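You operate a simulated robot arm through the tools that you are given. There is no shell and no other tool. Be economical: measure what you need, move in short steps, check, and stop when the job is done.

Carry out the task below with a simulated two-armed robot. There is one attempt and no reset: what you move stays moved.

## Task
Hold the grey bag on the vise table steady with one hand, lift the pink pot out of it with the other and set it down on the vise table. Set down upright: pink pot.

The check looks at the end state, three seconds after you hand in, the way a careful person would. Anything else that was tipped, shoved, dropped, spilled or broken makes it a failure.

## Robot
Two 7-joint arms with two-finger parallel grippers on one trunk, on a base that drives. Base frame: it is fixed to the floor where the robot stands at the start and does not move with it; the origin is under the middle of the robot, x ahead of it, y to its left, z up; the surface under the hand at the start is at about z = 800. Readings come in mm, degrees, newtons and seconds.
The left shoulder is at the start at [20, 138, 1150], the right one opposite. With the tool pointing down near the work surface each hand reaches from about 100 to 500 mm from the robot's upright axis, wherever it stands, measured 20 degrees to its own side. Places, roughly: grey bag (26x16x18 cm) [500, 0, 900]; vise table [200, 100, 800]. Payload 1.57 kg a hand.
The TCP of each hand is the grasp point between the finger pads, 30 mm short of the fingertips. In the tool frame z runs along the fingers and y along their closing line. The gripper opens to 80 mm. The fingers are 17 mm wide and 12 mm thick; the gripper's body (40 by 82 mm) begins 80 mm behind the TCP.
Orientation is told as [roll, pitch, yaw] about the base's x, y, z axes, in that order, counted from this pose: with the fingers straight down and closing along the base's y, the tool's x points along the base's -x, its y along +y and its z along -z.

## Interface
- The arms move only by the tool jog_arm. It takes "left_steps", "right_steps" or both (then of equal length, played together; a hand with none holds still); each is a list that holds one entry, the list of rows, each a list of 7 numbers: the shift along the base's x, y, z in units of 500 mm (1.0 is 500 mm), then the turn, a rotation vector about the base's x, y, z in units of 45 degrees (1.0 is 45 degrees), then the opening in per cent of the stroke, from 0 (shut) to 100 (fully open). In form: [[[tx, ty, tz, wx, wy, wz, gripper], ...]]. A call has 1 to 12 rows; each row is the pose to reach, as a shift and turn from the pose commanded when the call began. A call with a number of a shift or a turn outside -1 to 1 is refused whole. A row lasts 0.2 s, in which the tool goes at most 50 mm and 8.6 degrees; a call with a longer step from one row to the next is refused whole, and so is a gripper value outside its range. A pose out of reach is approached as far as the arm can. The call stops where the force on the tool passes 40 N (or 10 N more than at its start, if that is more) or the arm is blocked; 0.2 s more then pass. The fingers move at their own pace (about 45 mm/s each) and stop on an object; they squeeze with about 33 N. The grip force told is the motor's: it shows also when the fingers shut on nothing. Time passes only in rows, and 0.2 s behind the last, so rows that repeat a pose let the fingers close. It gives the time, the measured TCP pose, the force on the tool (base axes), the opening and the grip force at its end, in the units of the frame above (readings bear some noise), with the torque about the TCP (base axes, N m) and any sound that the robot's microphone picked up.
- Cameras (640 x 400 px; columns grow to the right, rows downward): "scene" is now at [194, -9, 1066.9]; the picture's right is [-0.12, -0.99, 0.00], its down [-0.24, 0.03, -0.97] and it looks along [0.96, -0.12, -0.24] (base axes); focal length 214 px, centre (320, 200). "left" rides on the left gripper at [72, 7, -122] in its tool frame; the picture's right is [-0.09, 1.00, 0.00], its down [-0.84, -0.08, -0.54] and it looks along [-0.54, -0.05, 0.84] (tool axes); focal length 238 px, centre (320, 200). "right" rides on the right gripper at [72, -7, -122] in its tool frame; the picture's right is [0.09, 1.00, 0.00], its down [-0.84, 0.08, -0.54] and it looks along [-0.54, 0.05, 0.84] (tool axes); focal length 238 px, centre (320, 200).
- snapshot(camera): a new picture of that camera. No time passes.
- move_column(by): slides the trunk up (or, below 0, down) by that many mm; the arms and the scene camera ride with it, the base frame stays. It gives what a move gives, with no picture.
- base_move(legs): drives the robot by 1 to 6 legs, each [ahead, left, turn to the left] in mm, mm and degrees, along the robot's own axes; the way and the turn of a leg run together, so that a leg with both is an arc; at most 1500 mm and 180 degrees a leg. The arms and the cameras ride along, it lands a little off, and it stops where it bumps. It gives what a move gives.
- head_to(pan, tilt): turns the head with the scene camera to pan (to the left, within 60 degrees either way) and tilt (down, from -29 to 69), counted from straight ahead of the robot. It gives what a move gives.
- pixel_to_xyz(camera, pixels): for up to 12 pixels [column, row] of the newest picture of that camera ("zoom" is the newest enlarged one), the place [x, y, z] in the base frame of the surface seen there, good to about 2 mm. No time passes.
- close_up(camera, box): a new picture of the part [left, top, right, bottom] of that camera's present view, enlarged. No time passes.
- sign_off(): hands the job in; it is judged then, once.

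Go step by step. Measure first, check grasps and placings, and put right what went wrong. The budget is 80 turns and 58 pictures, counting those below and the enlarged ones. Unless the task says otherwise, let go and move clear before handing in, and close with one line.

The tools are called after "Call:" by a JSON object that holds its "name" and its "arguments". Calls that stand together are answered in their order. jog_arm: Moves the arms, as the interface text tells. Its arguments: {"type":"object","properties":{"left_steps":{"type":"array"},"right_steps":{"type":"array"}},"required":[]} The other tools are called the same way: move_column (by) slides the trunk up or down; base_move (legs) drives the base; head_to (pan, tilt) turns the head that bears the scene camera; snapshot (camera) takes a picture; pixel_to_xyz (camera, pixels) gives the place of the surface under pixels of a picture; close_up (camera, box) takes an enlarged picture of a part of a camera's view; sign_off () hands the job in.

At the start:

```text
time_s: 0.0
left_eef_pos: [345.6, 305.9, 1009.1]
left_tcp_rot: [-0.1, 20.0, 1.0]
left_contact_force: [0.1, -0.4, -0.5]
left_moment: [0.01, 0.0, 0.01]
left_finger_gap: 80.1
left_gripper_force: 0.0
right_eef_pos: [374.5, -67.2, 1023.3]
right_tcp_rot: [-0.4, 18.9, -0.1]
right_contact_force: [-0.1, -0.9, -0.1]
right_moment: [-0.02, 0.03, -0.03]
right_finger_gap: 80.0
right_gripper_force: 0.1
trunk travel left (down, up): [-525.0, 715.0]
robot x, y, heading: [0.0, 2.5, 0.0]
head pan, tilt: [-7.1, 13.8]
```

scene: 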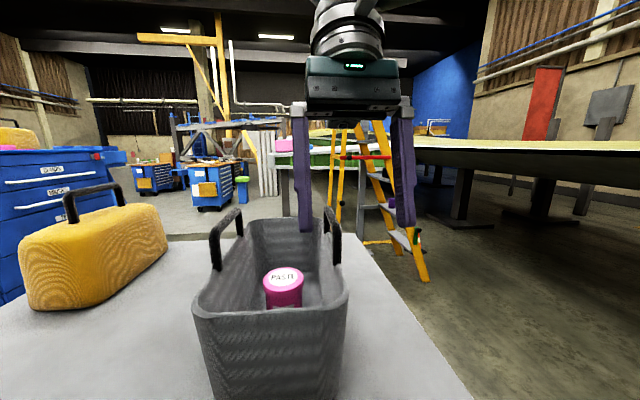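
right: 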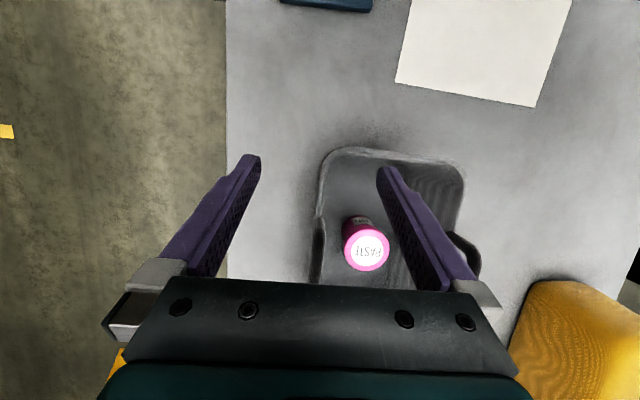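
left: 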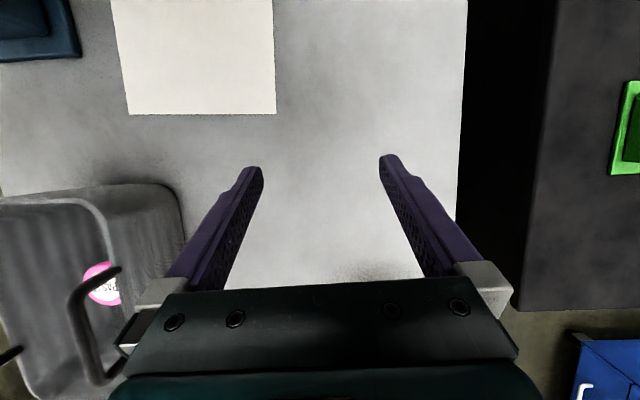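

The scene picture shows the bag with its two side handles and the pink pot lid near (283,278). I'll measure the rim, the handles, the pot and the table.

Call:
{"name": "pixel_to_xyz", "arguments": {"camera": "scene", "pixels": [[283, 278], [268, 275], [300, 275], [283, 300], [200, 308], [345, 296], [255, 224], [325, 222], [213, 235], [240, 210], [325, 210], [340, 232]]}}

Call:
{"name": "pixel_to_xyz", "arguments": {"camera": "right", "pixels": [[367, 252], [367, 235], [347, 252], [388, 252], [367, 269], [335, 155], [455, 170], [325, 250], [480, 40], [300, 100], [440, 200], [470, 265]]}}

Call:
{"name": "pixel_to_xyz", "arguments": {"camera": "left", "pixels": [[105, 285], [90, 300], [110, 270], [75, 310], [100, 378], [180, 200], [150, 150], [200, 60], [340, 200], [440, 100]]}}

Call:
{"name": "close_up", "arguments": {"camera": "scene", "box": [160, 180, 400, 400]}}

```text
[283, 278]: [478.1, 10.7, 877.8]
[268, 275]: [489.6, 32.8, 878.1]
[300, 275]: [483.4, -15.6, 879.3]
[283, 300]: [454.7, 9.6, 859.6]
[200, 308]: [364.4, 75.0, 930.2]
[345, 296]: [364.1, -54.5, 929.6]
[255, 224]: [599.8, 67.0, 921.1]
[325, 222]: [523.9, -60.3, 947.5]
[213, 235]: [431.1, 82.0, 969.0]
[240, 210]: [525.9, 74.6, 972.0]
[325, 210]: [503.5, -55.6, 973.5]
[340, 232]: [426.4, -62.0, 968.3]
```

```text
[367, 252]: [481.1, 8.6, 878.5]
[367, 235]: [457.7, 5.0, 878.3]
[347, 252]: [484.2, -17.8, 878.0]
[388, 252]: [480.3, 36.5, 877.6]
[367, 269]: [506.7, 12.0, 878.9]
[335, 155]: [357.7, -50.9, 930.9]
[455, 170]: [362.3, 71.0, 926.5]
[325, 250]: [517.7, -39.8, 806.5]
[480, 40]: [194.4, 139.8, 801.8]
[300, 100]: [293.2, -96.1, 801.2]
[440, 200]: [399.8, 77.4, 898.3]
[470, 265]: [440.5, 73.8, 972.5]
```

```text
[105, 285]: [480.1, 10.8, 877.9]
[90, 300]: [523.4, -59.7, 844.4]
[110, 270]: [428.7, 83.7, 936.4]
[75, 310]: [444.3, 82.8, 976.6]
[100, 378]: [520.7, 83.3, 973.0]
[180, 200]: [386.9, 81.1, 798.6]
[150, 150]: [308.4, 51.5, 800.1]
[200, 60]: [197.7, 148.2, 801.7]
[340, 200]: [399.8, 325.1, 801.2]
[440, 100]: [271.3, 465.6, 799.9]
```

```text
1.82 times, centred on (280, 290) of scene
```

zoom: 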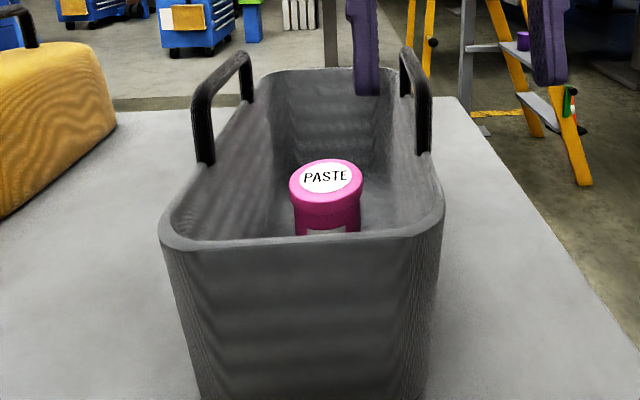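

The pot lid is about 54 mm wide, centred at (481,10) with its top at z 878. The right handle bar is near y -60, z 970. The right hand will hold that handle from outside, rolled 40°, so I'm moving it to a standoff first.

Call:
{"name": "jog_arm", "arguments": {"right_steps": [[[0.0, -0.03, 0.04, 0.147, -0.067, -0.025, 100], [0.02, -0.06, 0.06, 0.294, -0.134, -0.049, 100], [0.05, -0.1, 0.06, 0.44, -0.201, -0.074, 100], [0.09, -0.1, 0.05, 0.587, -0.269, -0.098, 100], [0.13, -0.1, 0.04, 0.734, -0.336, -0.123, 100], [0.151, -0.102, 0.03, 0.881, -0.403, -0.147, 100], [0.151, -0.102, 0.03, 0.881, -0.403, -0.147, 100]]]}}

Call:
{"name": "snapshot", "arguments": {"camera": "right"}}

Call:
{"name": "snapshot", "arguments": {"camera": "scene"}}

```text
time_s: 1.6
left_eef_pos: [346.7, 305.1, 1009.2]
left_tcp_rot: [0.0, 20.2, 1.0]
left_contact_force: [0.2, 0.3, -1.0]
left_moment: [-0.02, 0.02, 0.02]
left_finger_gap: 80.2
left_gripper_force: 0.1
right_eef_pos: [452.0, -119.2, 1038.4]
right_tcp_rot: [39.7, -0.1, -0.1]
right_contact_force: [0.7, 0.4, 0.3]
right_moment: [-0.01, 0.01, -0.03]
right_finger_gap: 80.0
right_gripper_force: 0.1
trunk travel left (down, up): [-525.0, 715.0]
robot x, y, heading: [-1.9, 0.5, -0.2]
head pan, tilt: [-7.1, 13.8]
```

```text
53 pictures are left
```

right: 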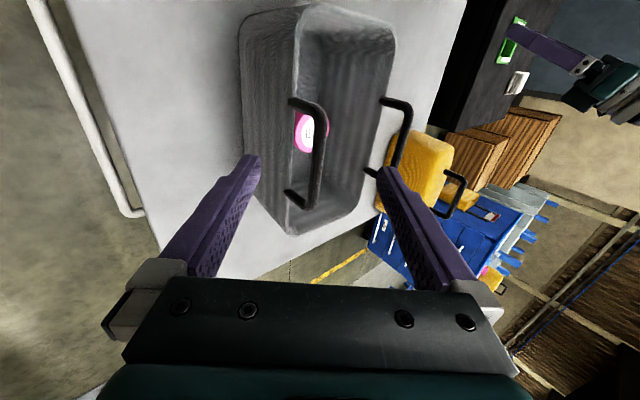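

```text
52 pictures are left
```

scene: 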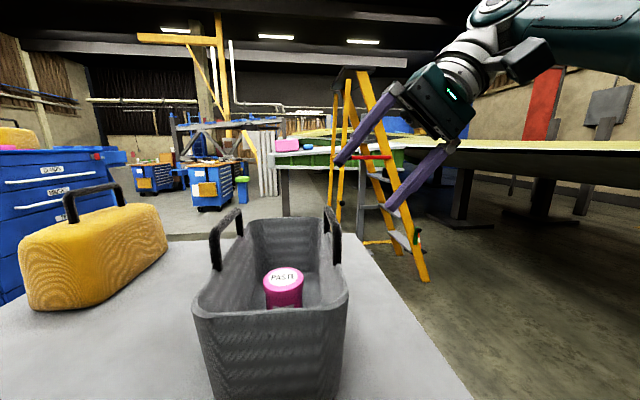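

The right view shows the handle clearly, with its bar running from (322,112) to (314,200). I'll measure it.

Call:
{"name": "pixel_to_xyz", "arguments": {"camera": "right", "pixels": [[320, 120], [319, 140], [318, 155], [317, 170], [315, 190], [312, 203], [300, 199], [300, 103], [314, 155], [322, 155]]}}

Call:
{"name": "close_up", "arguments": {"camera": "scene", "box": [180, 190, 380, 315]}}

```text
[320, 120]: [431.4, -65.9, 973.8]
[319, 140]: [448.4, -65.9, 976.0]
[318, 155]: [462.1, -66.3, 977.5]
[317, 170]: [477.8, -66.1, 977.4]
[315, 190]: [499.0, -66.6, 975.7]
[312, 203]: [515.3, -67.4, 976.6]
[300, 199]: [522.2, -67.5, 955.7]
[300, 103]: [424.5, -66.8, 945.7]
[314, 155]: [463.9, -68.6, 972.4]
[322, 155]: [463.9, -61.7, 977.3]
```

```text
3.20 times, centred on (280, 252) of scene
```

zoom: 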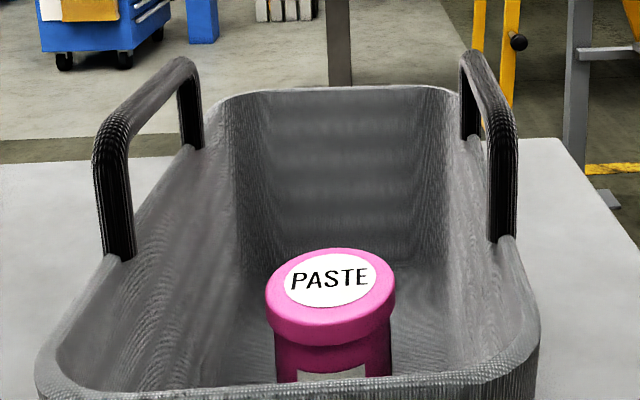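

The handle bar's centre is near (450,-62.5,973), and it is about 10 mm thick. I'll move in along the tool axis with a half-open gripper, then close.

Call:
{"name": "jog_arm", "arguments": {"right_steps": [[[-0.004, 0.03, -0.034, 0, 0, 0, 60], [-0.008, 0.06, -0.068, 0, 0, 0, 50], [-0.008, 0.075, -0.086, 0, 0, 0, 50], [-0.008, 0.09, -0.103, 0, 0, 0, 50], [-0.008, 0.09, -0.103, 0, 0, 0, 50]]]}}

Call:
{"name": "close_up", "arguments": {"camera": "scene", "box": [260, 140, 480, 278]}}

Call:
{"name": "snapshot", "arguments": {"camera": "right"}}

```text
time_s: 2.8
left_eef_pos: [346.9, 305.4, 1007.5]
left_tcp_rot: [-0.1, 20.1, 1.0]
left_contact_force: [0.5, -0.7, 0.7]
left_moment: [-0.01, 0.02, 0.0]
left_finger_gap: 80.0
left_gripper_force: 0.0
right_eef_pos: [447.4, -71.8, 986.6]
right_tcp_rot: [39.7, 0.0, -0.1]
right_contact_force: [-0.2, 0.9, -0.3]
right_moment: [-0.01, 0.0, -0.02]
right_finger_gap: 40.1
right_gripper_force: 0.1
trunk travel left (down, up): [-525.0, 715.0]
robot x, y, heading: [2.6, -0.4, -0.0]
head pan, tilt: [-7.1, 13.8]
```

```text
2.90 times, centred on (370, 209) of scene
```

zoom: 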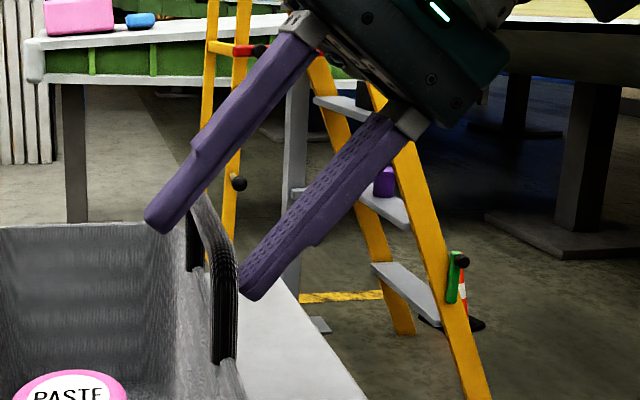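

```text
49 pictures are left
```

right: 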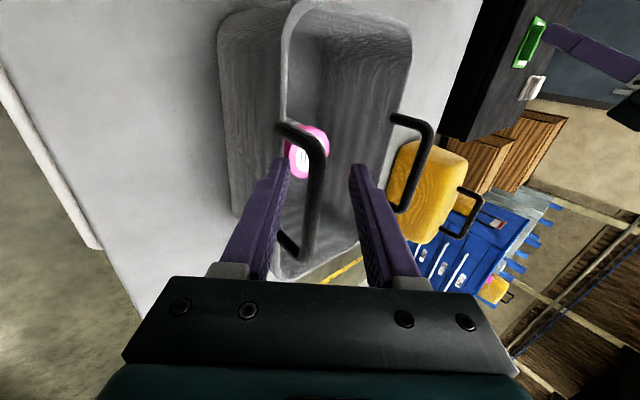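

The handle sits between the fingers, about 12 mm from the tips and centred. Closing now.

Call:
{"name": "jog_arm", "arguments": {"right_steps": [[[0, 0, 0, 0, 0, 0, 25], [0, 0, 0, 0, 0, 0, 10], [0, 0, 0, 0, 0, 0, 0], [0, 0, 0, 0, 0, 0, 0], [0, 0, 0, 0, 0, 0, 0]]]}}

Call:
{"name": "snapshot", "arguments": {"camera": "scene"}}

Call:
{"name": "pixel_to_xyz", "arguments": {"camera": "scene", "pixels": [[283, 278], [200, 308], [345, 296]]}}

```text
time_s: 4.0
left_eef_pos: [345.9, 306.0, 1008.9]
left_tcp_rot: [-0.1, 20.2, 1.0]
left_contact_force: [0.1, -0.2, 0.5]
left_moment: [-0.01, -0.01, 0.02]
left_finger_gap: 80.1
left_gripper_force: 0.0
right_eef_pos: [446.3, -72.1, 985.9]
right_tcp_rot: [39.7, 0.0, -0.1]
right_contact_force: [2.1, 0.1, -0.6]
right_moment: [0.01, 0.27, -0.22]
right_finger_gap: 11.7
right_gripper_force: 28.8
trunk travel left (down, up): [-525.0, 715.0]
robot x, y, heading: [3.0, -0.6, -0.3]
head pan, tilt: [-7.1, 13.8]
```

```text
48 pictures are left
```

scene: 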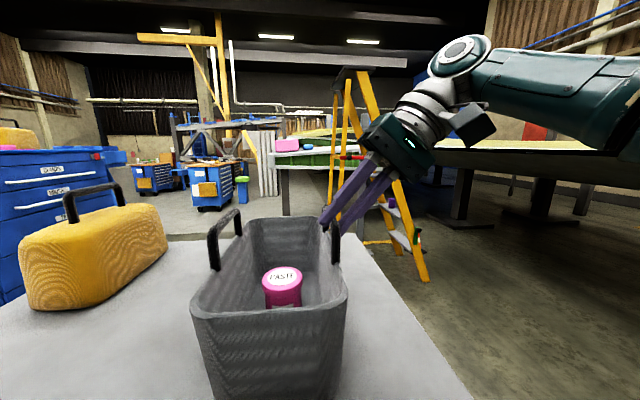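

```text
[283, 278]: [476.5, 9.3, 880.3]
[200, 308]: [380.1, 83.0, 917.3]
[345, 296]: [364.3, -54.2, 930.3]
```

The right hand has the handle (gap 11.7 mm, grip 29 N) and the bag has barely moved. Now I'll bring the left hand above the pot and straighten it to vertical.

Call:
{"name": "jog_arm", "arguments": {"left_steps": [[[0.0, -0.03, 0.07, 0, -0.08, 0, 100], [0.02, -0.1, 0.12, 0, -0.16, 0, 100], [0.06, -0.18, 0.12, 0, -0.24, 0, 100], [0.1, -0.26, 0.12, 0, -0.32, -0.01, 100], [0.14, -0.34, 0.12, 0, -0.4, -0.01, 100], [0.18, -0.42, 0.12, 0, -0.447, -0.02, 100], [0.22, -0.49, 0.12, 0, -0.447, -0.02, 100], [0.25, -0.55, 0.12, 0, -0.447, -0.02, 100], [0.27, -0.591, 0.12, 0, -0.447, -0.02, 90], [0.27, -0.591, 0.12, 0, -0.447, -0.02, 90], [0.27, -0.591, 0.12, 0, -0.447, -0.02, 90]]]}}

Call:
{"name": "snapshot", "arguments": {"camera": "left"}}

Call:
{"name": "snapshot", "arguments": {"camera": "scene"}}

```text
time_s: 4.6
left_eef_pos: [333.9, 267.2, 1008.7]
left_tcp_rot: [-0.3, 23.2, 2.8]
left_contact_force: [-0.1, 0.2, 0.8]
left_moment: [-0.04, 0.01, 0.01]
left_finger_gap: 80.1
left_gripper_force: 0.1
right_eef_pos: [445.7, -73.0, 986.6]
right_tcp_rot: [39.6, 0.1, -0.1]
right_contact_force: [1.3, -1.7, 0.6]
right_moment: [-0.05, 0.45, -0.02]
right_finger_gap: 11.4
right_gripper_force: 29.1
trunk travel left (down, up): [-525.0, 715.0]
robot x, y, heading: [0.1, -1.3, -0.2]
head pan, tilt: [-7.1, 13.8]
stopped in row 3 (left hand): the arm was blocked; the commanded pose is now the measured one
```

```text
47 pictures are left
```

left: 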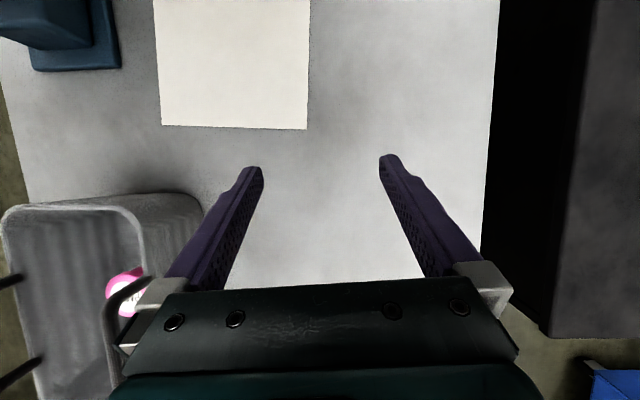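

```text
46 pictures are left
```

scene: 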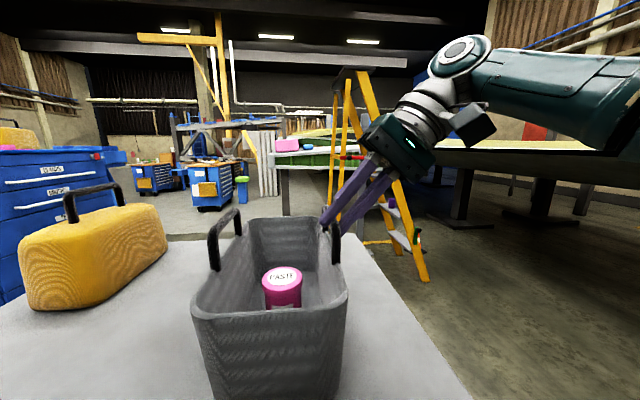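

The left arm was blocked in row 3 with almost no force, so it looks like a joint limit rather than contact. I'll probe the parts of the move separately, starting with forward plus straightening.

Call:
{"name": "jog_arm", "arguments": {"left_steps": [[[0.03, 0, 0.0, 0, -0.1, 0, 100], [0.06, 0, 0.0, 0, -0.2, 0, 100], [0.1, 0, 0.0, 0, -0.3, 0, 100], [0.14, 0, 0.0, 0, -0.4, 0, 100], [0.14, 0, 0.0, 0, -0.5, 0, 100]]]}}

```text
time_s: 5.8
left_eef_pos: [403.4, 266.4, 1008.9]
left_tcp_rot: [-1.3, 0.7, 2.6]
left_contact_force: [-0.1, 0.6, -0.1]
left_moment: [-0.05, -0.01, -0.02]
left_finger_gap: 80.0
left_gripper_force: 0.2
right_eef_pos: [447.1, -72.5, 986.3]
right_tcp_rot: [39.7, 0.1, -0.1]
right_contact_force: [1.4, -0.7, -0.6]
right_moment: [-0.04, 0.3, -0.16]
right_finger_gap: 11.5
right_gripper_force: 28.9
trunk travel left (down, up): [-525.0, 715.0]
robot x, y, heading: [2.1, 2.0, -0.1]
head pan, tilt: [-7.1, 13.8]
```

That worked, so the left hand is now vertical at (403,266,1009). Next I'll raise it.

Call:
{"name": "jog_arm", "arguments": {"left_steps": [[[0.02, 0, 0.04, 0, 0, 0, 100], [0.04, 0, 0.08, 0, 0, 0, 100], [0.06, 0, 0.12, 0, 0, -0.05, 100], [0.06, 0, 0.12, 0, 0, -0.05, 100]]]}}

```text
time_s: 7.0
left_eef_pos: [421.5, 275.9, 1029.4]
left_tcp_rot: [-1.4, 6.5, 1.6]
left_contact_force: [0.4, 0.2, 0.0]
left_moment: [0.02, 0.02, 0.0]
left_finger_gap: 79.8
left_gripper_force: 0.0
right_eef_pos: [447.1, -71.5, 987.9]
right_tcp_rot: [39.6, 0.1, -0.2]
right_contact_force: [0.7, -0.3, 0.2]
right_moment: [0.04, 0.4, -0.12]
right_finger_gap: 11.6
right_gripper_force: 28.9
trunk travel left (down, up): [-525.0, 715.0]
robot x, y, heading: [2.0, -0.1, -0.2]
head pan, tilt: [-7.1, 13.8]
stopped in row 4 (left hand): the arm was blocked; the commanded pose is now the measured one
```

The left hand tops out near z 1030 at this trunk height, which is too low to lift the pot over the rim comfortably. I'll release the handle, back off, raise the trunk 100 mm and regrip.

Call:
{"name": "jog_arm", "arguments": {"right_steps": [[[0, 0, 0, 0, 0, 0, 25], [0, 0, 0, 0, 0, 0, 50], [0, 0, 0, 0, 0, 0, 50], [0, -0.03, 0.035, 0, 0, 0, 50], [0, -0.06, 0.07, 0, 0, 0, 50], [0, -0.09, 0.105, 0, 0, 0, 50]]]}}

Call:
{"name": "move_column", "arguments": {"by": 110}}

Call:
{"name": "jog_arm", "arguments": {"left_steps": [[[0.0, -0.08, 0.0, 0, -0.1, 0, 100], [0.02, -0.16, 0.0, 0, -0.14, 0, 100], [0.04, -0.24, 0.0, 0, -0.14, 0, 100], [0.06, -0.32, 0.0, 0, -0.14, 0, 100], [0.08, -0.4, 0.0, 0, -0.14, 0, 100], [0.1, -0.48, 0.0, 0, -0.14, 0, 100], [0.12, -0.532, 0.0, 0, -0.14, 0, 100], [0.12, -0.532, 0.0, 0, -0.14, 0, 100]]]}}

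Call:
{"name": "snapshot", "arguments": {"camera": "scene"}}

```text
time_s: 8.4
left_eef_pos: [421.5, 275.3, 1029.7]
left_tcp_rot: [-1.3, 6.4, 1.5]
left_contact_force: [-0.2, 0.8, 0.3]
left_moment: [0.01, 0.0, 0.04]
left_finger_gap: 80.0
left_gripper_force: 0.1
right_eef_pos: [446.4, -118.3, 1039.0]
right_tcp_rot: [39.6, 0.0, -0.1]
right_contact_force: [0.1, -0.3, 0.0]
right_moment: [-0.01, 0.0, 0.02]
right_finger_gap: 40.1
right_gripper_force: 0.0
trunk travel left (down, up): [-525.0, 715.0]
robot x, y, heading: [-0.1, -2.5, -0.1]
head pan, tilt: [-7.1, 13.8]
```

```text
time_s: 9.8
left_eef_pos: [420.7, 275.2, 1138.7]
left_tcp_rot: [-1.2, 6.5, 1.5]
left_contact_force: [-0.4, -0.9, -0.5]
left_moment: [-0.01, 0.02, -0.04]
left_finger_gap: 80.0
left_gripper_force: 0.1
right_eef_pos: [448.4, -117.5, 1150.5]
right_tcp_rot: [39.8, 0.0, -0.1]
right_contact_force: [0.4, 1.2, -1.1]
right_moment: [0.03, 0.0, 0.05]
right_finger_gap: 39.9
right_gripper_force: 0.1
trunk travel left (down, up): [-635.0, 605.0]
robot x, y, heading: [0.8, 0.4, -0.2]
head pan, tilt: [-7.1, 13.8]
```

```text
time_s: 11.8
left_eef_pos: [437.6, 35.1, 1100.7]
left_tcp_rot: [-1.4, 4.2, 1.5]
left_contact_force: [0.6, 0.2, 1.0]
left_moment: [0.03, 0.0, 0.04]
left_finger_gap: 80.0
left_gripper_force: 0.0
left hand out of reach, approached as far as the arm can: row 5, 6, 7, 8
right_eef_pos: [447.3, -117.6, 1150.4]
right_tcp_rot: [39.7, 0.1, -0.1]
right_contact_force: [0.2, -0.3, 0.2]
right_moment: [-0.01, 0.03, -0.01]
right_finger_gap: 39.9
right_gripper_force: 0.2
trunk travel left (down, up): [-635.0, 605.0]
robot x, y, heading: [1.1, 1.0, 0.1]
head pan, tilt: [-7.1, 13.8]
stopped in row 8 (left hand): the arm was blocked; the commanded pose is now the measured one
```

```text
45 pictures are left
```

scene: 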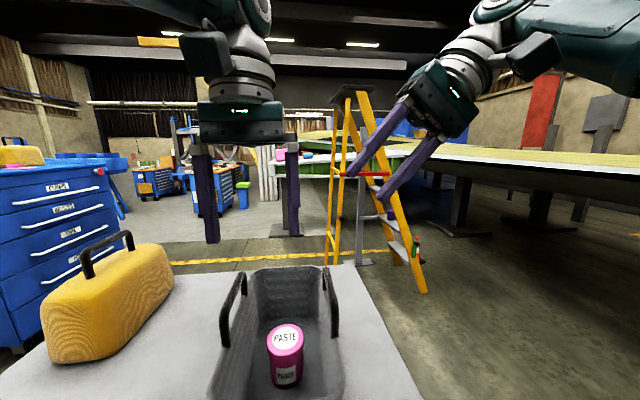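

The left hand is at (438,35,1101), at the edge of its reach at this height. Going lower should give more reach, so I'll command the spot above the pot at z about 1050.

Call:
{"name": "jog_arm", "arguments": {"left_steps": [[[0.0, -0.0, -0.05, 0, -0.05, -0.03, 100], [0.02, -0.02, -0.1, 0.03, -0.09, -0.03, 100], [0.05, -0.04, -0.1, 0.03, -0.09, -0.03, 100], [0.085, -0.05, -0.1, 0.03, -0.09, -0.03, 100], [0.085, -0.05, -0.1, 0.03, -0.09, -0.03, 100]]]}}

Call:
{"name": "snapshot", "arguments": {"camera": "left"}}

```text
time_s: 13.1
left_eef_pos: [449.8, 27.3, 1051.1]
left_tcp_rot: [-0.1, 0.1, 0.3]
left_contact_force: [0.1, 0.5, -0.1]
left_moment: [0.01, 0.0, 0.01]
left_finger_gap: 80.1
left_gripper_force: 0.0
left hand out of reach, approached as far as the arm can: row 1, 3, 4, 5
right_eef_pos: [446.7, -117.8, 1150.3]
right_tcp_rot: [39.7, 0.0, -0.1]
right_contact_force: [1.1, 0.8, 0.0]
right_moment: [0.01, -0.01, -0.01]
right_finger_gap: 39.9
right_gripper_force: 0.1
trunk travel left (down, up): [-635.0, 605.0]
robot x, y, heading: [1.2, -2.5, 0.2]
head pan, tilt: [-7.1, 13.8]
```

```text
44 pictures are left
```

left: 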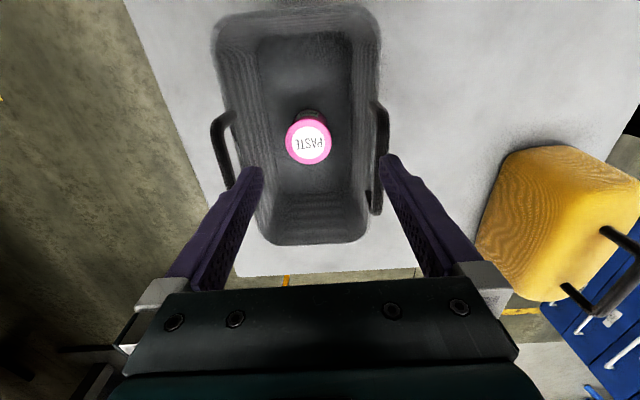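

The left arm falls about 30 mm short at this height, so the base should come closer. I'll look down to check the gap between the base and the table edge.

Call:
{"name": "head_to", "arguments": {"pan": 0, "tilt": 69}}

Call:
{"name": "snapshot", "arguments": {"camera": "scene"}}

Call:
{"name": "pixel_to_xyz", "arguments": {"camera": "scene", "pixels": [[320, 200], [320, 260], [320, 300], [320, 340], [320, 390], [200, 300], [450, 300], [120, 380], [520, 380], [250, 390]]}}

```text
time_s: 14.3
left_eef_pos: [449.9, 26.0, 1050.1]
left_tcp_rot: [0.0, -0.1, 0.3]
left_contact_force: [-1.0, 0.5, -0.1]
left_moment: [-0.03, 0.03, -0.01]
left_finger_gap: 80.1
left_gripper_force: 0.0
right_eef_pos: [445.8, -117.2, 1149.0]
right_tcp_rot: [39.7, 0.0, -0.1]
right_contact_force: [-0.6, 0.0, -0.1]
right_moment: [0.03, 0.02, -0.01]
right_finger_gap: 40.1
right_gripper_force: 0.1
trunk travel left (down, up): [-635.0, 605.0]
robot x, y, heading: [2.5, 1.5, -0.0]
head pan, tilt: [0.0, 68.8]
```

```text
43 pictures are left
```

scene: 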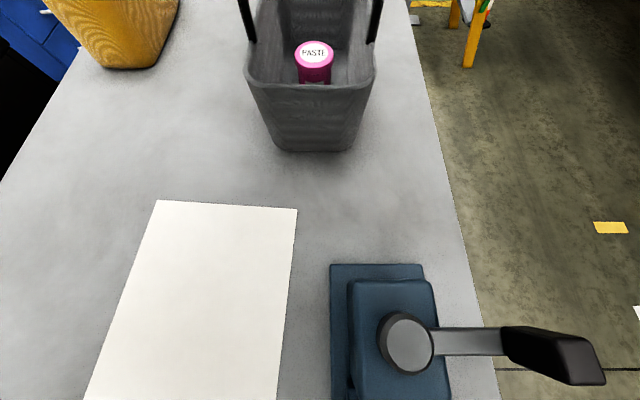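

```text
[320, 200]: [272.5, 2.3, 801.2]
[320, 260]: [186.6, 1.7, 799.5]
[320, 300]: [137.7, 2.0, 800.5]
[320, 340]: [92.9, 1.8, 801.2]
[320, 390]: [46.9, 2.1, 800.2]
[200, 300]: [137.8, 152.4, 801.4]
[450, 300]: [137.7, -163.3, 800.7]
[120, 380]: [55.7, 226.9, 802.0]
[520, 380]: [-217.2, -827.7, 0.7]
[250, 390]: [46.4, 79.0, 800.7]
```

The table runs under the robot, so driving forward is risky. From the readings I estimate an arm radius of about 447 mm and a tool length of about 264 mm, so leaning the left fingers about 16° forward brings the pot into reach without driving. I'll lower the trunk 30 mm and regrip the handle as before.

Call:
{"name": "move_column", "arguments": {"by": -30}}

Call:
{"name": "jog_arm", "arguments": {"right_steps": [[[0.0, 0.0, -0.08, 0, 0, 0, 50], [0.0, 0.0, -0.16, 0, 0, 0, 50], [0.001, 0.03, -0.196, 0, 0, 0, 50], [0.002, 0.06, -0.231, 0, 0, 0, 50], [0.002, 0.09, -0.266, 0, 0, 0, 50], [0.002, 0.09, -0.266, 0, 0, 0, 50]]]}}

Call:
{"name": "head_to", "arguments": {"pan": -7, "tilt": 25}}

Call:
{"name": "snapshot", "arguments": {"camera": "right"}}

Call:
{"name": "snapshot", "arguments": {"camera": "scene"}}

```text
time_s: 15.0
left_eef_pos: [449.5, 27.3, 1019.2]
left_tcp_rot: [-0.2, 0.0, 0.3]
left_contact_force: [0.2, 0.3, 0.2]
left_moment: [-0.02, 0.03, 0.01]
left_finger_gap: 80.2
left_gripper_force: 0.1
right_eef_pos: [446.7, -117.6, 1119.7]
right_tcp_rot: [39.7, 0.0, -0.1]
right_contact_force: [-0.2, 0.4, 0.2]
right_moment: [0.02, 0.02, 0.01]
right_finger_gap: 40.0
right_gripper_force: 0.2
trunk travel left (down, up): [-605.0, 635.0]
robot x, y, heading: [0.7, 4.1, -0.1]
head pan, tilt: [0.0, 68.8]
```

```text
time_s: 16.4
left_eef_pos: [449.8, 27.1, 1019.9]
left_tcp_rot: [-0.2, 0.0, 0.3]
left_contact_force: [0.3, 0.0, 0.2]
left_moment: [0.0, -0.02, -0.03]
left_finger_gap: 80.1
left_gripper_force: 0.0
right_eef_pos: [447.6, -72.5, 985.7]
right_tcp_rot: [39.7, 0.0, -0.1]
right_contact_force: [0.4, -0.1, -0.4]
right_moment: [0.01, 0.0, -0.01]
right_finger_gap: 39.9
right_gripper_force: 0.0
trunk travel left (down, up): [-605.0, 635.0]
robot x, y, heading: [-4.2, 1.2, 0.1]
head pan, tilt: [0.0, 68.8]
```

```text
time_s: 17.6
left_eef_pos: [449.9, 26.6, 1019.5]
left_tcp_rot: [-0.1, 0.0, 0.3]
left_contact_force: [1.0, 0.7, -0.7]
left_moment: [-0.05, 0.0, 0.0]
left_finger_gap: 79.8
left_gripper_force: 0.1
right_eef_pos: [447.1, -73.0, 987.0]
right_tcp_rot: [39.7, 0.1, -0.1]
right_contact_force: [0.4, 0.4, 0.0]
right_moment: [-0.02, -0.01, 0.01]
right_finger_gap: 40.2
right_gripper_force: 0.0
trunk travel left (down, up): [-605.0, 635.0]
robot x, y, heading: [-1.0, -0.5, 0.3]
head pan, tilt: [-7.0, 25.0]
```

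```text
42 pictures are left
```

right: 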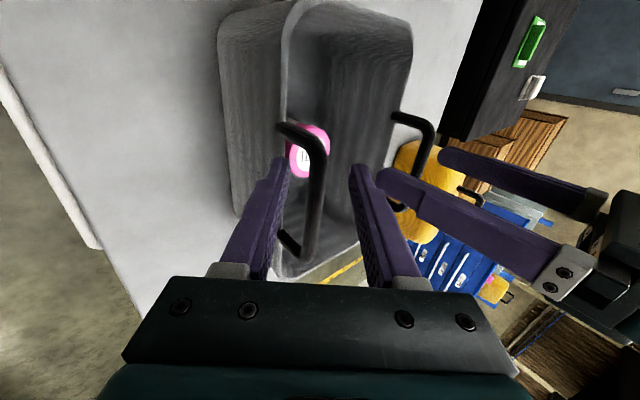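

```text
41 pictures are left
```

scene: 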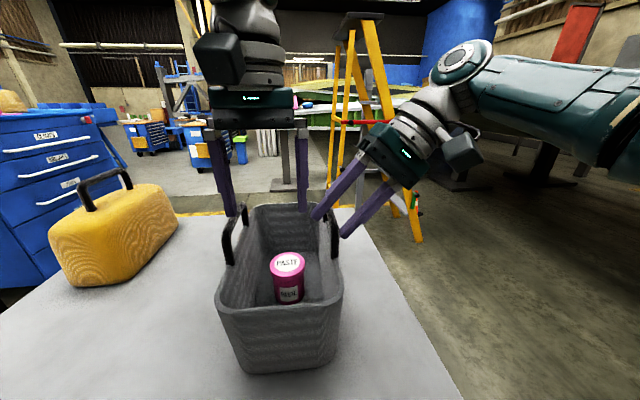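

The handle is centred between the right fingers as before. I'll close the right hand, then tilt the left hand 16° and move it above the pot at z 1030.

Call:
{"name": "jog_arm", "arguments": {"right_steps": [[[0, 0, 0, 0, 0, 0, 25], [0, 0, 0, 0, 0, 0, 10], [0, 0, 0, 0, 0, 0, 0], [0, 0, 0, 0, 0, 0, 0], [0, 0, 0, 0, 0, 0, 0]]]}}

Call:
{"name": "jog_arm", "arguments": {"left_steps": [[[0.01, -0.01, 0.01, 0, -0.12, 0, 85], [0.03, -0.02, 0.02, 0, -0.24, 0, 85], [0.05, -0.034, 0.02, 0, -0.356, -0.007, 85], [0.062, -0.034, 0.02, 0, -0.356, -0.007, 85], [0.062, -0.034, 0.02, 0, -0.356, -0.007, 85]]]}}

Call:
{"name": "snapshot", "arguments": {"camera": "left"}}

Call:
{"name": "pixel_to_xyz", "arguments": {"camera": "scene", "pixels": [[288, 262], [272, 266], [304, 266], [288, 274], [217, 308], [344, 295]]}}

```text
time_s: 18.8
left_eef_pos: [449.7, 27.7, 1020.8]
left_tcp_rot: [-0.2, 0.0, 0.3]
left_contact_force: [1.0, -0.2, 0.0]
left_moment: [0.01, -0.03, 0.0]
left_finger_gap: 80.1
left_gripper_force: 0.1
right_eef_pos: [447.0, -72.3, 986.4]
right_tcp_rot: [39.7, 0.0, -0.1]
right_contact_force: [1.4, -0.5, -0.6]
right_moment: [0.0, 0.24, -0.23]
right_finger_gap: 11.7
right_gripper_force: 29.2
trunk travel left (down, up): [-605.0, 635.0]
robot x, y, heading: [1.8, -1.2, -0.1]
head pan, tilt: [-7.0, 25.0]
```

```text
time_s: 19.9
left_eef_pos: [496.9, 6.3, 1031.3]
left_tcp_rot: [-0.1, -15.9, -0.1]
left_contact_force: [-0.2, 0.3, 0.8]
left_moment: [0.03, 0.01, 0.01]
left_finger_gap: 68.0
left_gripper_force: 0.0
left hand out of reach, approached as far as the arm can: row 1, 2, 3, 4, 5
right_eef_pos: [446.6, -72.2, 987.4]
right_tcp_rot: [39.7, 0.0, 0.0]
right_contact_force: [1.0, -0.3, 0.1]
right_moment: [0.0, 0.31, -0.19]
right_finger_gap: 11.5
right_gripper_force: 29.1
trunk travel left (down, up): [-605.0, 635.0]
robot x, y, heading: [-1.4, 0.5, -0.1]
head pan, tilt: [-7.0, 25.0]
```

```text
40 pictures are left
```

left: 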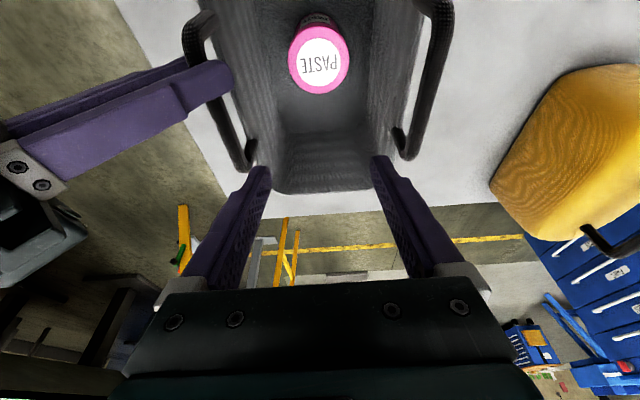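

```text
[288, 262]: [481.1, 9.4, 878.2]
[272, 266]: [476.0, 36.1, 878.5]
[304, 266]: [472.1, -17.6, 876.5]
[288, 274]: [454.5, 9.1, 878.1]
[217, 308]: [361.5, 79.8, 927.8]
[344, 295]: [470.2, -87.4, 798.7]
```

The left command had accumulated to about (511,-7,1031), out of reach. The lid is still at (481,9.3) with its top at 878, so I'll correct back over it.

Call:
{"name": "jog_arm", "arguments": {"left_steps": [[[-0.03, 0.016, 0, 0, 0, 0, 85], [-0.06, 0.033, 0, 0, 0, 0, 85], [-0.06, 0.033, 0, 0, 0, 0, 85]]]}}

```text
time_s: 20.8
left_eef_pos: [496.4, 6.2, 1031.0]
left_tcp_rot: [-0.1, -16.0, -0.1]
left_contact_force: [0.6, 0.2, 0.8]
left_moment: [0.0, -0.02, 0.01]
left_finger_gap: 68.0
left_gripper_force: 0.1
left hand out of reach, approached as far as the arm can: row 1, 2, 3
right_eef_pos: [447.0, -71.7, 986.1]
right_tcp_rot: [39.8, 0.0, -0.1]
right_contact_force: [1.5, -0.9, 0.7]
right_moment: [-0.02, 0.25, -0.21]
right_finger_gap: 11.6
right_gripper_force: 29.1
trunk travel left (down, up): [-605.0, 635.0]
robot x, y, heading: [1.4, -2.1, 0.1]
head pan, tilt: [-7.0, 25.0]
```

The readings didn't change, so the internal command is still beyond reach. I'll step further back.

Call:
{"name": "jog_arm", "arguments": {"left_steps": [[[-0.05, 0.0, 0, 0, 0, 0, 85], [-0.1, 0.0, 0, 0, 0, 0, 85], [-0.1, 0.0, 0, 0, 0, 0, 85]]]}}

```text
time_s: 21.6
left_eef_pos: [496.3, 6.5, 1029.4]
left_tcp_rot: [-0.2, -16.0, -0.1]
left_contact_force: [0.0, 0.3, -0.3]
left_moment: [-0.01, 0.01, 0.0]
left_finger_gap: 68.1
left_gripper_force: 0.0
left hand out of reach, approached as far as the arm can: row 1, 2, 3
right_eef_pos: [446.1, -72.1, 985.9]
right_tcp_rot: [39.7, 0.1, -0.2]
right_contact_force: [1.5, 0.6, 0.5]
right_moment: [-0.05, 0.22, -0.23]
right_finger_gap: 11.4
right_gripper_force: 29.0
trunk travel left (down, up): [-605.0, 635.0]
robot x, y, heading: [-1.8, 2.0, 0.0]
head pan, tilt: [-7.0, 25.0]
```

The arm isn't following backwards motion, probably because of a singular or joint-limited posture. I'll try dropping a little with the target back at x 481.

Call:
{"name": "jog_arm", "arguments": {"left_steps": [[[0.05, 0.0, -0.04, 0, 0, 0, 85], [0.1, 0.0, -0.08, 0, 0, 0, 85], [0.1, 0.0, -0.08, 0, 0, 0, 85]]]}}

```text
time_s: 22.4
left_eef_pos: [495.8, 5.8, 1003.0]
left_tcp_rot: [-0.1, -15.9, 0.0]
left_contact_force: [0.2, -0.5, 0.1]
left_moment: [0.03, -0.04, 0.01]
left_finger_gap: 67.6
left_gripper_force: 0.0
left hand out of reach, approached as far as the arm can: row 1, 2, 3
right_eef_pos: [447.5, -72.0, 987.2]
right_tcp_rot: [39.7, 0.0, -0.2]
right_contact_force: [1.9, -0.9, 1.0]
right_moment: [-0.04, 0.28, -0.15]
right_finger_gap: 11.5
right_gripper_force: 29.1
trunk travel left (down, up): [-605.0, 635.0]
robot x, y, heading: [-0.6, -0.8, 0.2]
head pan, tilt: [-7.0, 25.0]
```

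The elbow is probably fully straight, which is a singular posture the solver can't retract from. I'll try a sideways move and un-tilt, with a raise, to bend it again.

Call:
{"name": "jog_arm", "arguments": {"left_steps": [[[-0.04, 0.02, 0.04, 0, 0.1, 0, 85], [-0.08, 0.04, 0.08, 0, 0.1, 0, 85], [-0.12, 0.06, 0.08, 0, 0.1, 0, 85], [-0.16, 0.06, 0.08, 0, 0.1, 0, 85], [-0.16, 0.06, 0.08, 0, 0.1, 0, 85]]]}}

```text
time_s: 23.6
left_eef_pos: [483.5, 12.4, 1045.8]
left_tcp_rot: [-0.1, -11.4, -0.1]
left_contact_force: [0.4, -0.7, 0.2]
left_moment: [0.01, -0.01, -0.03]
left_finger_gap: 67.8
left_gripper_force: 0.0
left hand out of reach, approached as far as the arm can: row 1, 2, 3, 4, 5
right_eef_pos: [447.6, -72.5, 987.3]
right_tcp_rot: [39.7, 0.0, 0.0]
right_contact_force: [1.8, -0.5, 0.4]
right_moment: [-0.03, 0.32, -0.14]
right_finger_gap: 11.4
right_gripper_force: 28.8
trunk travel left (down, up): [-605.0, 635.0]
robot x, y, heading: [2.4, 1.3, 0.1]
head pan, tilt: [-7.0, 25.0]
```

It's still flagged out of reach. I'll give a bigger pull-back well inside the workspace, at a height above every handle.

Call:
{"name": "jog_arm", "arguments": {"left_steps": [[[-0.08, 0.04, 0.02, 0, 0.05, 0, 85], [-0.16, 0.08, 0.04, 0, 0.1, 0, 85], [-0.22, 0.12, 0.04, 0, 0.15, 0, 85], [-0.28, 0.16, 0.04, 0, 0.2, 0, 85], [-0.28, 0.16, 0.04, 0, 0.2, 0, 85]]]}}

Call:
{"name": "snapshot", "arguments": {"camera": "scene"}}

```text
time_s: 24.9
left_eef_pos: [434.0, 2.6, 1062.0]
left_tcp_rot: [1.0, 0.2, -7.2]
left_contact_force: [-0.5, -0.4, -0.5]
left_moment: [0.0, 0.01, 0.0]
left_finger_gap: 68.0
left_gripper_force: 0.2
left hand out of reach, approached as far as the arm can: row 1, 2, 3, 4, 5
right_eef_pos: [446.9, -72.3, 986.0]
right_tcp_rot: [39.6, 0.1, -0.1]
right_contact_force: [1.2, -0.1, 0.0]
right_moment: [0.04, 0.37, -0.22]
right_finger_gap: 11.5
right_gripper_force: 28.7
trunk travel left (down, up): [-605.0, 635.0]
robot x, y, heading: [1.2, -0.6, -0.1]
head pan, tilt: [-7.0, 25.0]
stopped in row 5 (left hand): the arm was blocked; the commanded pose is now the measured one
```

```text
39 pictures are left
```

scene: 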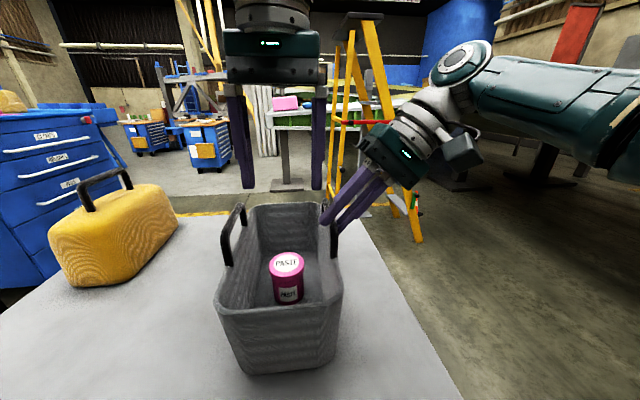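

The command is reset to the measured pose (434,3,1062), so retreating should work now. I'll back off, lower slightly and straighten the yaw.

Call:
{"name": "jog_arm", "arguments": {"left_steps": [[[-0.04, 0.0, -0.02, 0, 0, 0.08, 85], [-0.08, 0.0, -0.04, 0, 0, 0.16, 85], [-0.12, 0.014, -0.04, 0, 0, 0.16, 85], [-0.12, 0.014, -0.04, 0, 0, 0.16, 85]]]}}

```text
time_s: 26.1
left_eef_pos: [417.5, 56.4, 1034.8]
left_tcp_rot: [2.1, 3.3, 19.2]
left_contact_force: [1.1, 1.2, 0.2]
left_moment: [-0.04, -0.03, 0.0]
left_finger_gap: 67.9
left_gripper_force: 0.1
left hand out of reach, approached as far as the arm can: row 1, 2, 3
right_eef_pos: [445.9, -72.7, 985.6]
right_tcp_rot: [39.6, 0.1, 0.0]
right_contact_force: [-1.7, -5.0, 3.8]
right_moment: [-0.03, 0.58, 0.25]
right_finger_gap: 11.6
right_gripper_force: 29.6
trunk travel left (down, up): [-605.0, 635.0]
robot x, y, heading: [-1.6, 1.6, -0.1]
head pan, tilt: [-7.0, 25.0]
stopped in row 4 (left hand): the arm was blocked; the commanded pose is now the measured one
```

The left hand swung to (417,56) with 19° of yaw, and the right hand felt about 5 N. I'll look before moving again.

Call:
{"name": "snapshot", "arguments": {"camera": "scene"}}

Call:
{"name": "snapshot", "arguments": {"camera": "right"}}

Call:
{"name": "jog_arm", "arguments": {"left_steps": [[[0, 0, 0, 0, 0, 0, 85], [0, 0, 0, 0, 0, 0, 85]]]}}

```text
38 pictures are left
```

scene: 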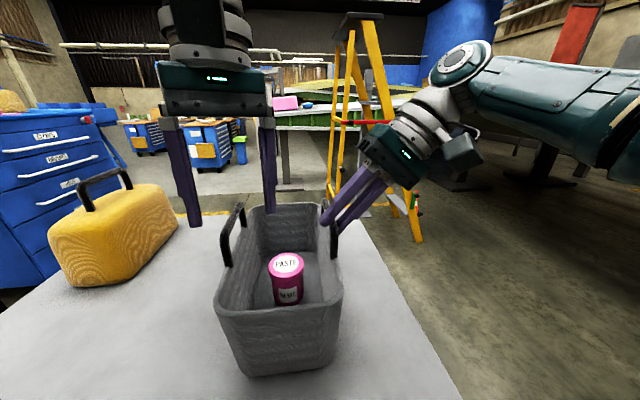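

```text
37 pictures are left
```

right: 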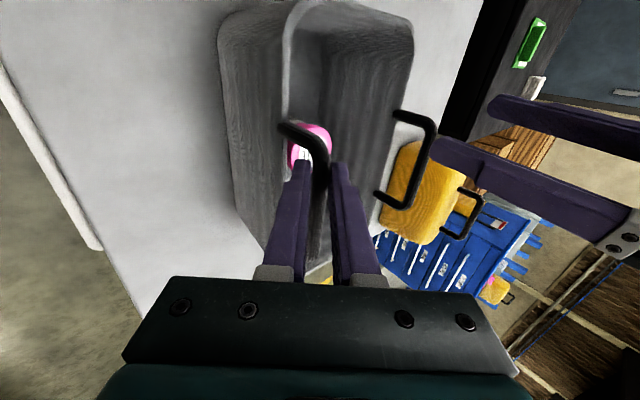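

```text
time_s: 26.8
left_eef_pos: [416.0, 55.9, 1034.4]
left_tcp_rot: [2.0, 3.3, 19.0]
left_contact_force: [-0.3, 1.0, 0.4]
left_moment: [0.02, -0.02, -0.07]
left_finger_gap: 67.9
left_gripper_force: 0.0
right_eef_pos: [447.1, -72.5, 986.3]
right_tcp_rot: [39.7, 0.0, 0.0]
right_contact_force: [-2.3, -1.8, -0.4]
right_moment: [-0.04, 0.62, 0.19]
right_finger_gap: 11.6
right_gripper_force: 29.2
trunk travel left (down, up): [-605.0, 635.0]
robot x, y, heading: [4.5, -4.6, 0.4]
head pan, tilt: [-7.0, 25.0]
```

The bag is undisturbed and the left hand is no longer flagged. I'll move it away from the bag in small steps, without turning, to recover a bent elbow.

Call:
{"name": "jog_arm", "arguments": {"left_steps": [[[-0.02, 0.03, 0.0, 0, 0, 0, 85], [-0.04, 0.06, 0.0, 0, 0, 0, 85], [-0.06, 0.09, 0.0, 0, 0, 0, 85], [-0.08, 0.12, 0.0, 0, 0, 0, 85], [-0.1, 0.15, 0.0, 0, 0, 0, 85], [-0.1, 0.15, 0.0, 0, 0, 0, 85]]]}}

```text
time_s: 28.1
left_eef_pos: [366.5, 132.1, 1034.4]
left_tcp_rot: [2.1, 3.2, 19.2]
left_contact_force: [0.9, 0.0, 0.0]
left_moment: [-0.02, 0.01, 0.02]
left_finger_gap: 68.0
left_gripper_force: 0.1
right_eef_pos: [447.1, -72.5, 986.5]
right_tcp_rot: [39.7, -0.1, -0.1]
right_contact_force: [0.1, -0.8, 0.0]
right_moment: [-0.02, 0.22, -0.12]
right_finger_gap: 11.5
right_gripper_force: 29.4
trunk travel left (down, up): [-605.0, 635.0]
robot x, y, heading: [-1.0, -1.6, -0.2]
head pan, tilt: [-7.0, 25.0]
```

The arm now tracks well at (366,132,1034). I'll turn it here to yaw 0, pitch −17, while the elbow is bent.

Call:
{"name": "jog_arm", "arguments": {"left_steps": [[[0, 0, 0, 0.006, -0.088, -0.084, 85], [0, 0, 0, 0.012, -0.176, -0.168, 85], [0, 0, 0, 0.018, -0.264, -0.252, 85], [0, 0, 0, 0.024, -0.352, -0.335, 85], [0, 0, 0, 0.03, -0.44, -0.419, 85], [0, 0, 0, 0.03, -0.44, -0.419, 85]]]}}

```text
time_s: 29.6
left_eef_pos: [366.5, 131.4, 1033.8]
left_tcp_rot: [0.0, -16.5, 0.4]
left_contact_force: [0.1, 0.8, -1.3]
left_moment: [-0.02, -0.02, -0.03]
left_finger_gap: 68.1
left_gripper_force: 0.0
right_eef_pos: [447.2, -72.1, 986.0]
right_tcp_rot: [39.7, 0.1, 0.0]
right_contact_force: [0.3, 0.6, -0.6]
right_moment: [-0.01, 0.06, -0.19]
right_finger_gap: 11.7
right_gripper_force: 29.1
trunk travel left (down, up): [-605.0, 635.0]
robot x, y, heading: [-0.7, -0.1, 0.2]
head pan, tilt: [-7.0, 25.0]
```

The orientation is now [0,−16.5,0.4]. I'll move over the pot at the same height.

Call:
{"name": "jog_arm", "arguments": {"left_steps": [[[0.05, -0.05, 0, 0, 0, 0, 85], [0.1, -0.1, 0, 0, 0, 0, 85], [0.15, -0.16, 0, 0, 0, 0, 85], [0.2, -0.21, 0, 0, 0, 0, 85], [0.229, -0.244, 0, 0, 0, 0, 85], [0.229, -0.244, 0, 0, 0, 0, 85]]]}}

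Call:
{"name": "snapshot", "arguments": {"camera": "left"}}

```text
time_s: 30.9
left_eef_pos: [481.0, 10.1, 1034.5]
left_tcp_rot: [0.0, -16.4, 0.2]
left_contact_force: [-0.2, 0.8, 0.2]
left_moment: [0.01, 0.0, 0.0]
left_finger_gap: 67.9
left_gripper_force: 0.1
right_eef_pos: [447.1, -70.7, 986.7]
right_tcp_rot: [39.6, 0.1, 0.0]
right_contact_force: [0.9, -0.7, 0.5]
right_moment: [-0.03, 0.25, -0.07]
right_finger_gap: 11.6
right_gripper_force: 29.2
trunk travel left (down, up): [-605.0, 635.0]
robot x, y, heading: [-0.0, 1.9, -0.1]
head pan, tilt: [-7.0, 25.0]
```

```text
36 pictures are left
```

left: 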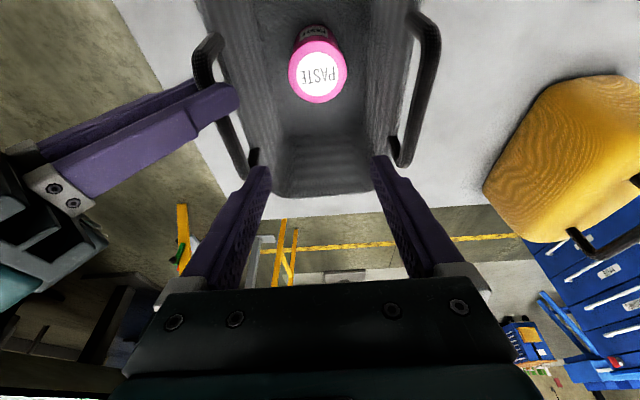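

It is right above the pot at (481,10,1034.5). I'll descend most of the way and check clearances.

Call:
{"name": "jog_arm", "arguments": {"left_steps": [[[0, 0, -0.05, 0, 0, 0, 85], [0, 0, -0.1, 0, 0, 0, 85], [0, 0, -0.15, 0, 0, 0, 85], [0, 0, -0.19, 0, 0, 0, 85], [0, -0.001, -0.22, 0, 0, 0, 85], [0, -0.001, -0.236, 0, 0, 0, 85], [0, -0.001, -0.236, 0, 0, 0, 85]]]}}

Call:
{"name": "snapshot", "arguments": {"camera": "left"}}

Call:
{"name": "close_up", "arguments": {"camera": "scene", "box": [180, 120, 420, 380]}}

```text
time_s: 32.5
left_eef_pos: [482.6, 9.1, 916.0]
left_tcp_rot: [0.0, -16.4, 0.3]
left_contact_force: [-0.3, 0.2, -0.8]
left_moment: [-0.04, 0.03, -0.02]
left_finger_gap: 67.8
left_gripper_force: 0.2
right_eef_pos: [446.5, -72.2, 986.3]
right_tcp_rot: [39.8, 0.0, 0.1]
right_contact_force: [0.0, -1.1, -0.4]
right_moment: [-0.08, 0.13, -0.14]
right_finger_gap: 11.3
right_gripper_force: 29.0
trunk travel left (down, up): [-605.0, 635.0]
robot x, y, heading: [2.6, 2.9, -0.2]
head pan, tilt: [-7.0, 25.0]
```

```text
35 pictures are left
```

left: 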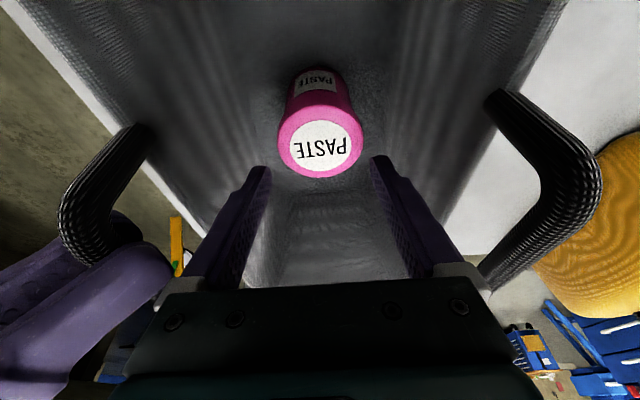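

```text
1.54 times, centred on (300, 250) of scene
```

zoom: 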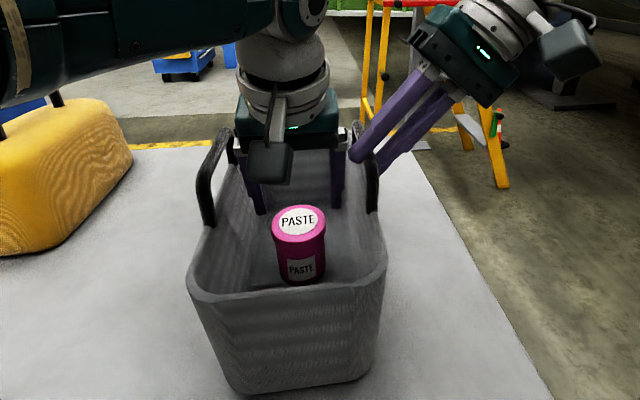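

The lid sits centred between the fingers (columns 278–363, fingers at 265 and 372). I'll lower the last 47 mm and close.

Call:
{"name": "jog_arm", "arguments": {"left_steps": [[[0, 0, -0.03, 0, 0, 0, 85], [0, 0, -0.06, 0, 0, 0, 85], [0, 0, -0.08, 0, 0, 0, 85], [-0.002, 0, -0.095, 0, 0, 0, 85], [-0.002, 0, -0.095, 0, 0, 0, 85]]]}}

Call:
{"name": "snapshot", "arguments": {"camera": "left"}}

Call:
{"name": "close_up", "arguments": {"camera": "scene", "box": [180, 140, 420, 380]}}

```text
time_s: 33.8
left_eef_pos: [469.4, 12.4, 870.7]
left_tcp_rot: [-0.1, -16.3, 0.3]
left_contact_force: [-0.5, 0.2, 0.6]
left_moment: [0.05, -0.02, 0.06]
left_finger_gap: 68.0
left_gripper_force: 0.1
left hand out of reach, approached as far as the arm can: row 2, 3, 4, 5
right_eef_pos: [446.9, -71.8, 986.1]
right_tcp_rot: [39.8, 0.0, -0.1]
right_contact_force: [0.6, -1.0, -0.1]
right_moment: [-0.03, 0.09, -0.18]
right_finger_gap: 11.2
right_gripper_force: 28.7
trunk travel left (down, up): [-605.0, 635.0]
robot x, y, heading: [1.8, 5.6, -0.2]
head pan, tilt: [-7.0, 25.0]
```

```text
33 pictures are left
```

left: 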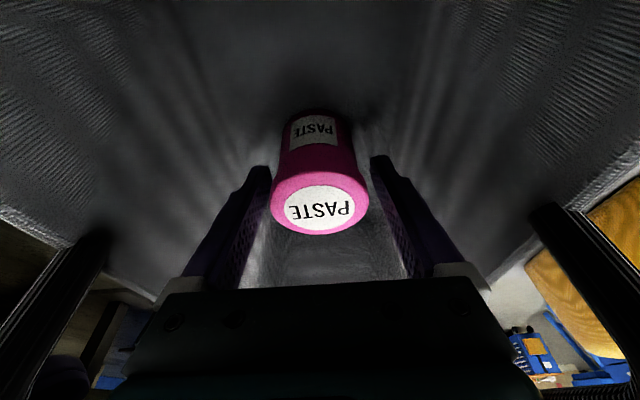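

```text
1.67 times, centred on (300, 260) of scene
```

zoom: 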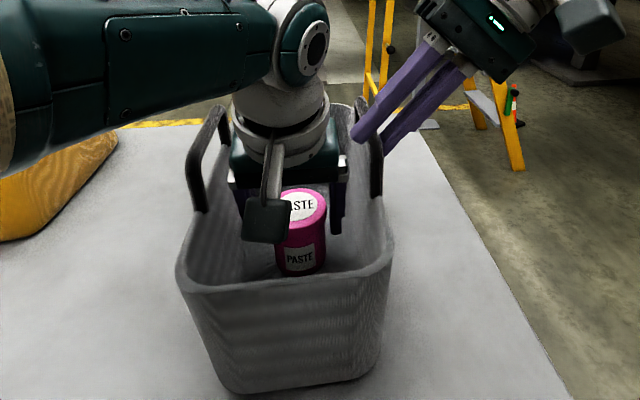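

At the bottom the arm's reach stops it at x 469, 12 mm short of the lid centre. I'll go back up 47 mm, tilt 4.5° more to gain reach, and come down again.

Call:
{"name": "jog_arm", "arguments": {"left_steps": [[[0, 0, 0.04, 0, 0, 0, 85], [0, 0, 0.08, 0, 0, 0, 85], [0.0, 0, 0.12, 0, 0, 0, 85], [0.0, 0, 0.14, 0, 0, 0, 85], [0.0, 0, 0.14, 0, -0.05, 0, 85], [0, 0, 0.14, 0, -0.1, 0, 85], [0, 0, 0.14, 0, -0.1, 0, 85]]]}}

```text
time_s: 35.4
left_eef_pos: [469.9, 12.9, 939.7]
left_tcp_rot: [0.1, -20.9, 0.3]
left_contact_force: [-0.5, 0.6, 0.6]
left_moment: [-0.04, -0.02, 0.0]
left_finger_gap: 68.3
left_gripper_force: 0.1
right_eef_pos: [445.3, -72.2, 985.6]
right_tcp_rot: [39.7, 0.1, 0.1]
right_contact_force: [-0.1, -0.3, 0.0]
right_moment: [-0.01, 0.06, -0.14]
right_finger_gap: 11.5
right_gripper_force: 29.1
trunk travel left (down, up): [-605.0, 635.0]
robot x, y, heading: [-0.0, -1.3, -0.0]
head pan, tilt: [-7.0, 25.0]
```

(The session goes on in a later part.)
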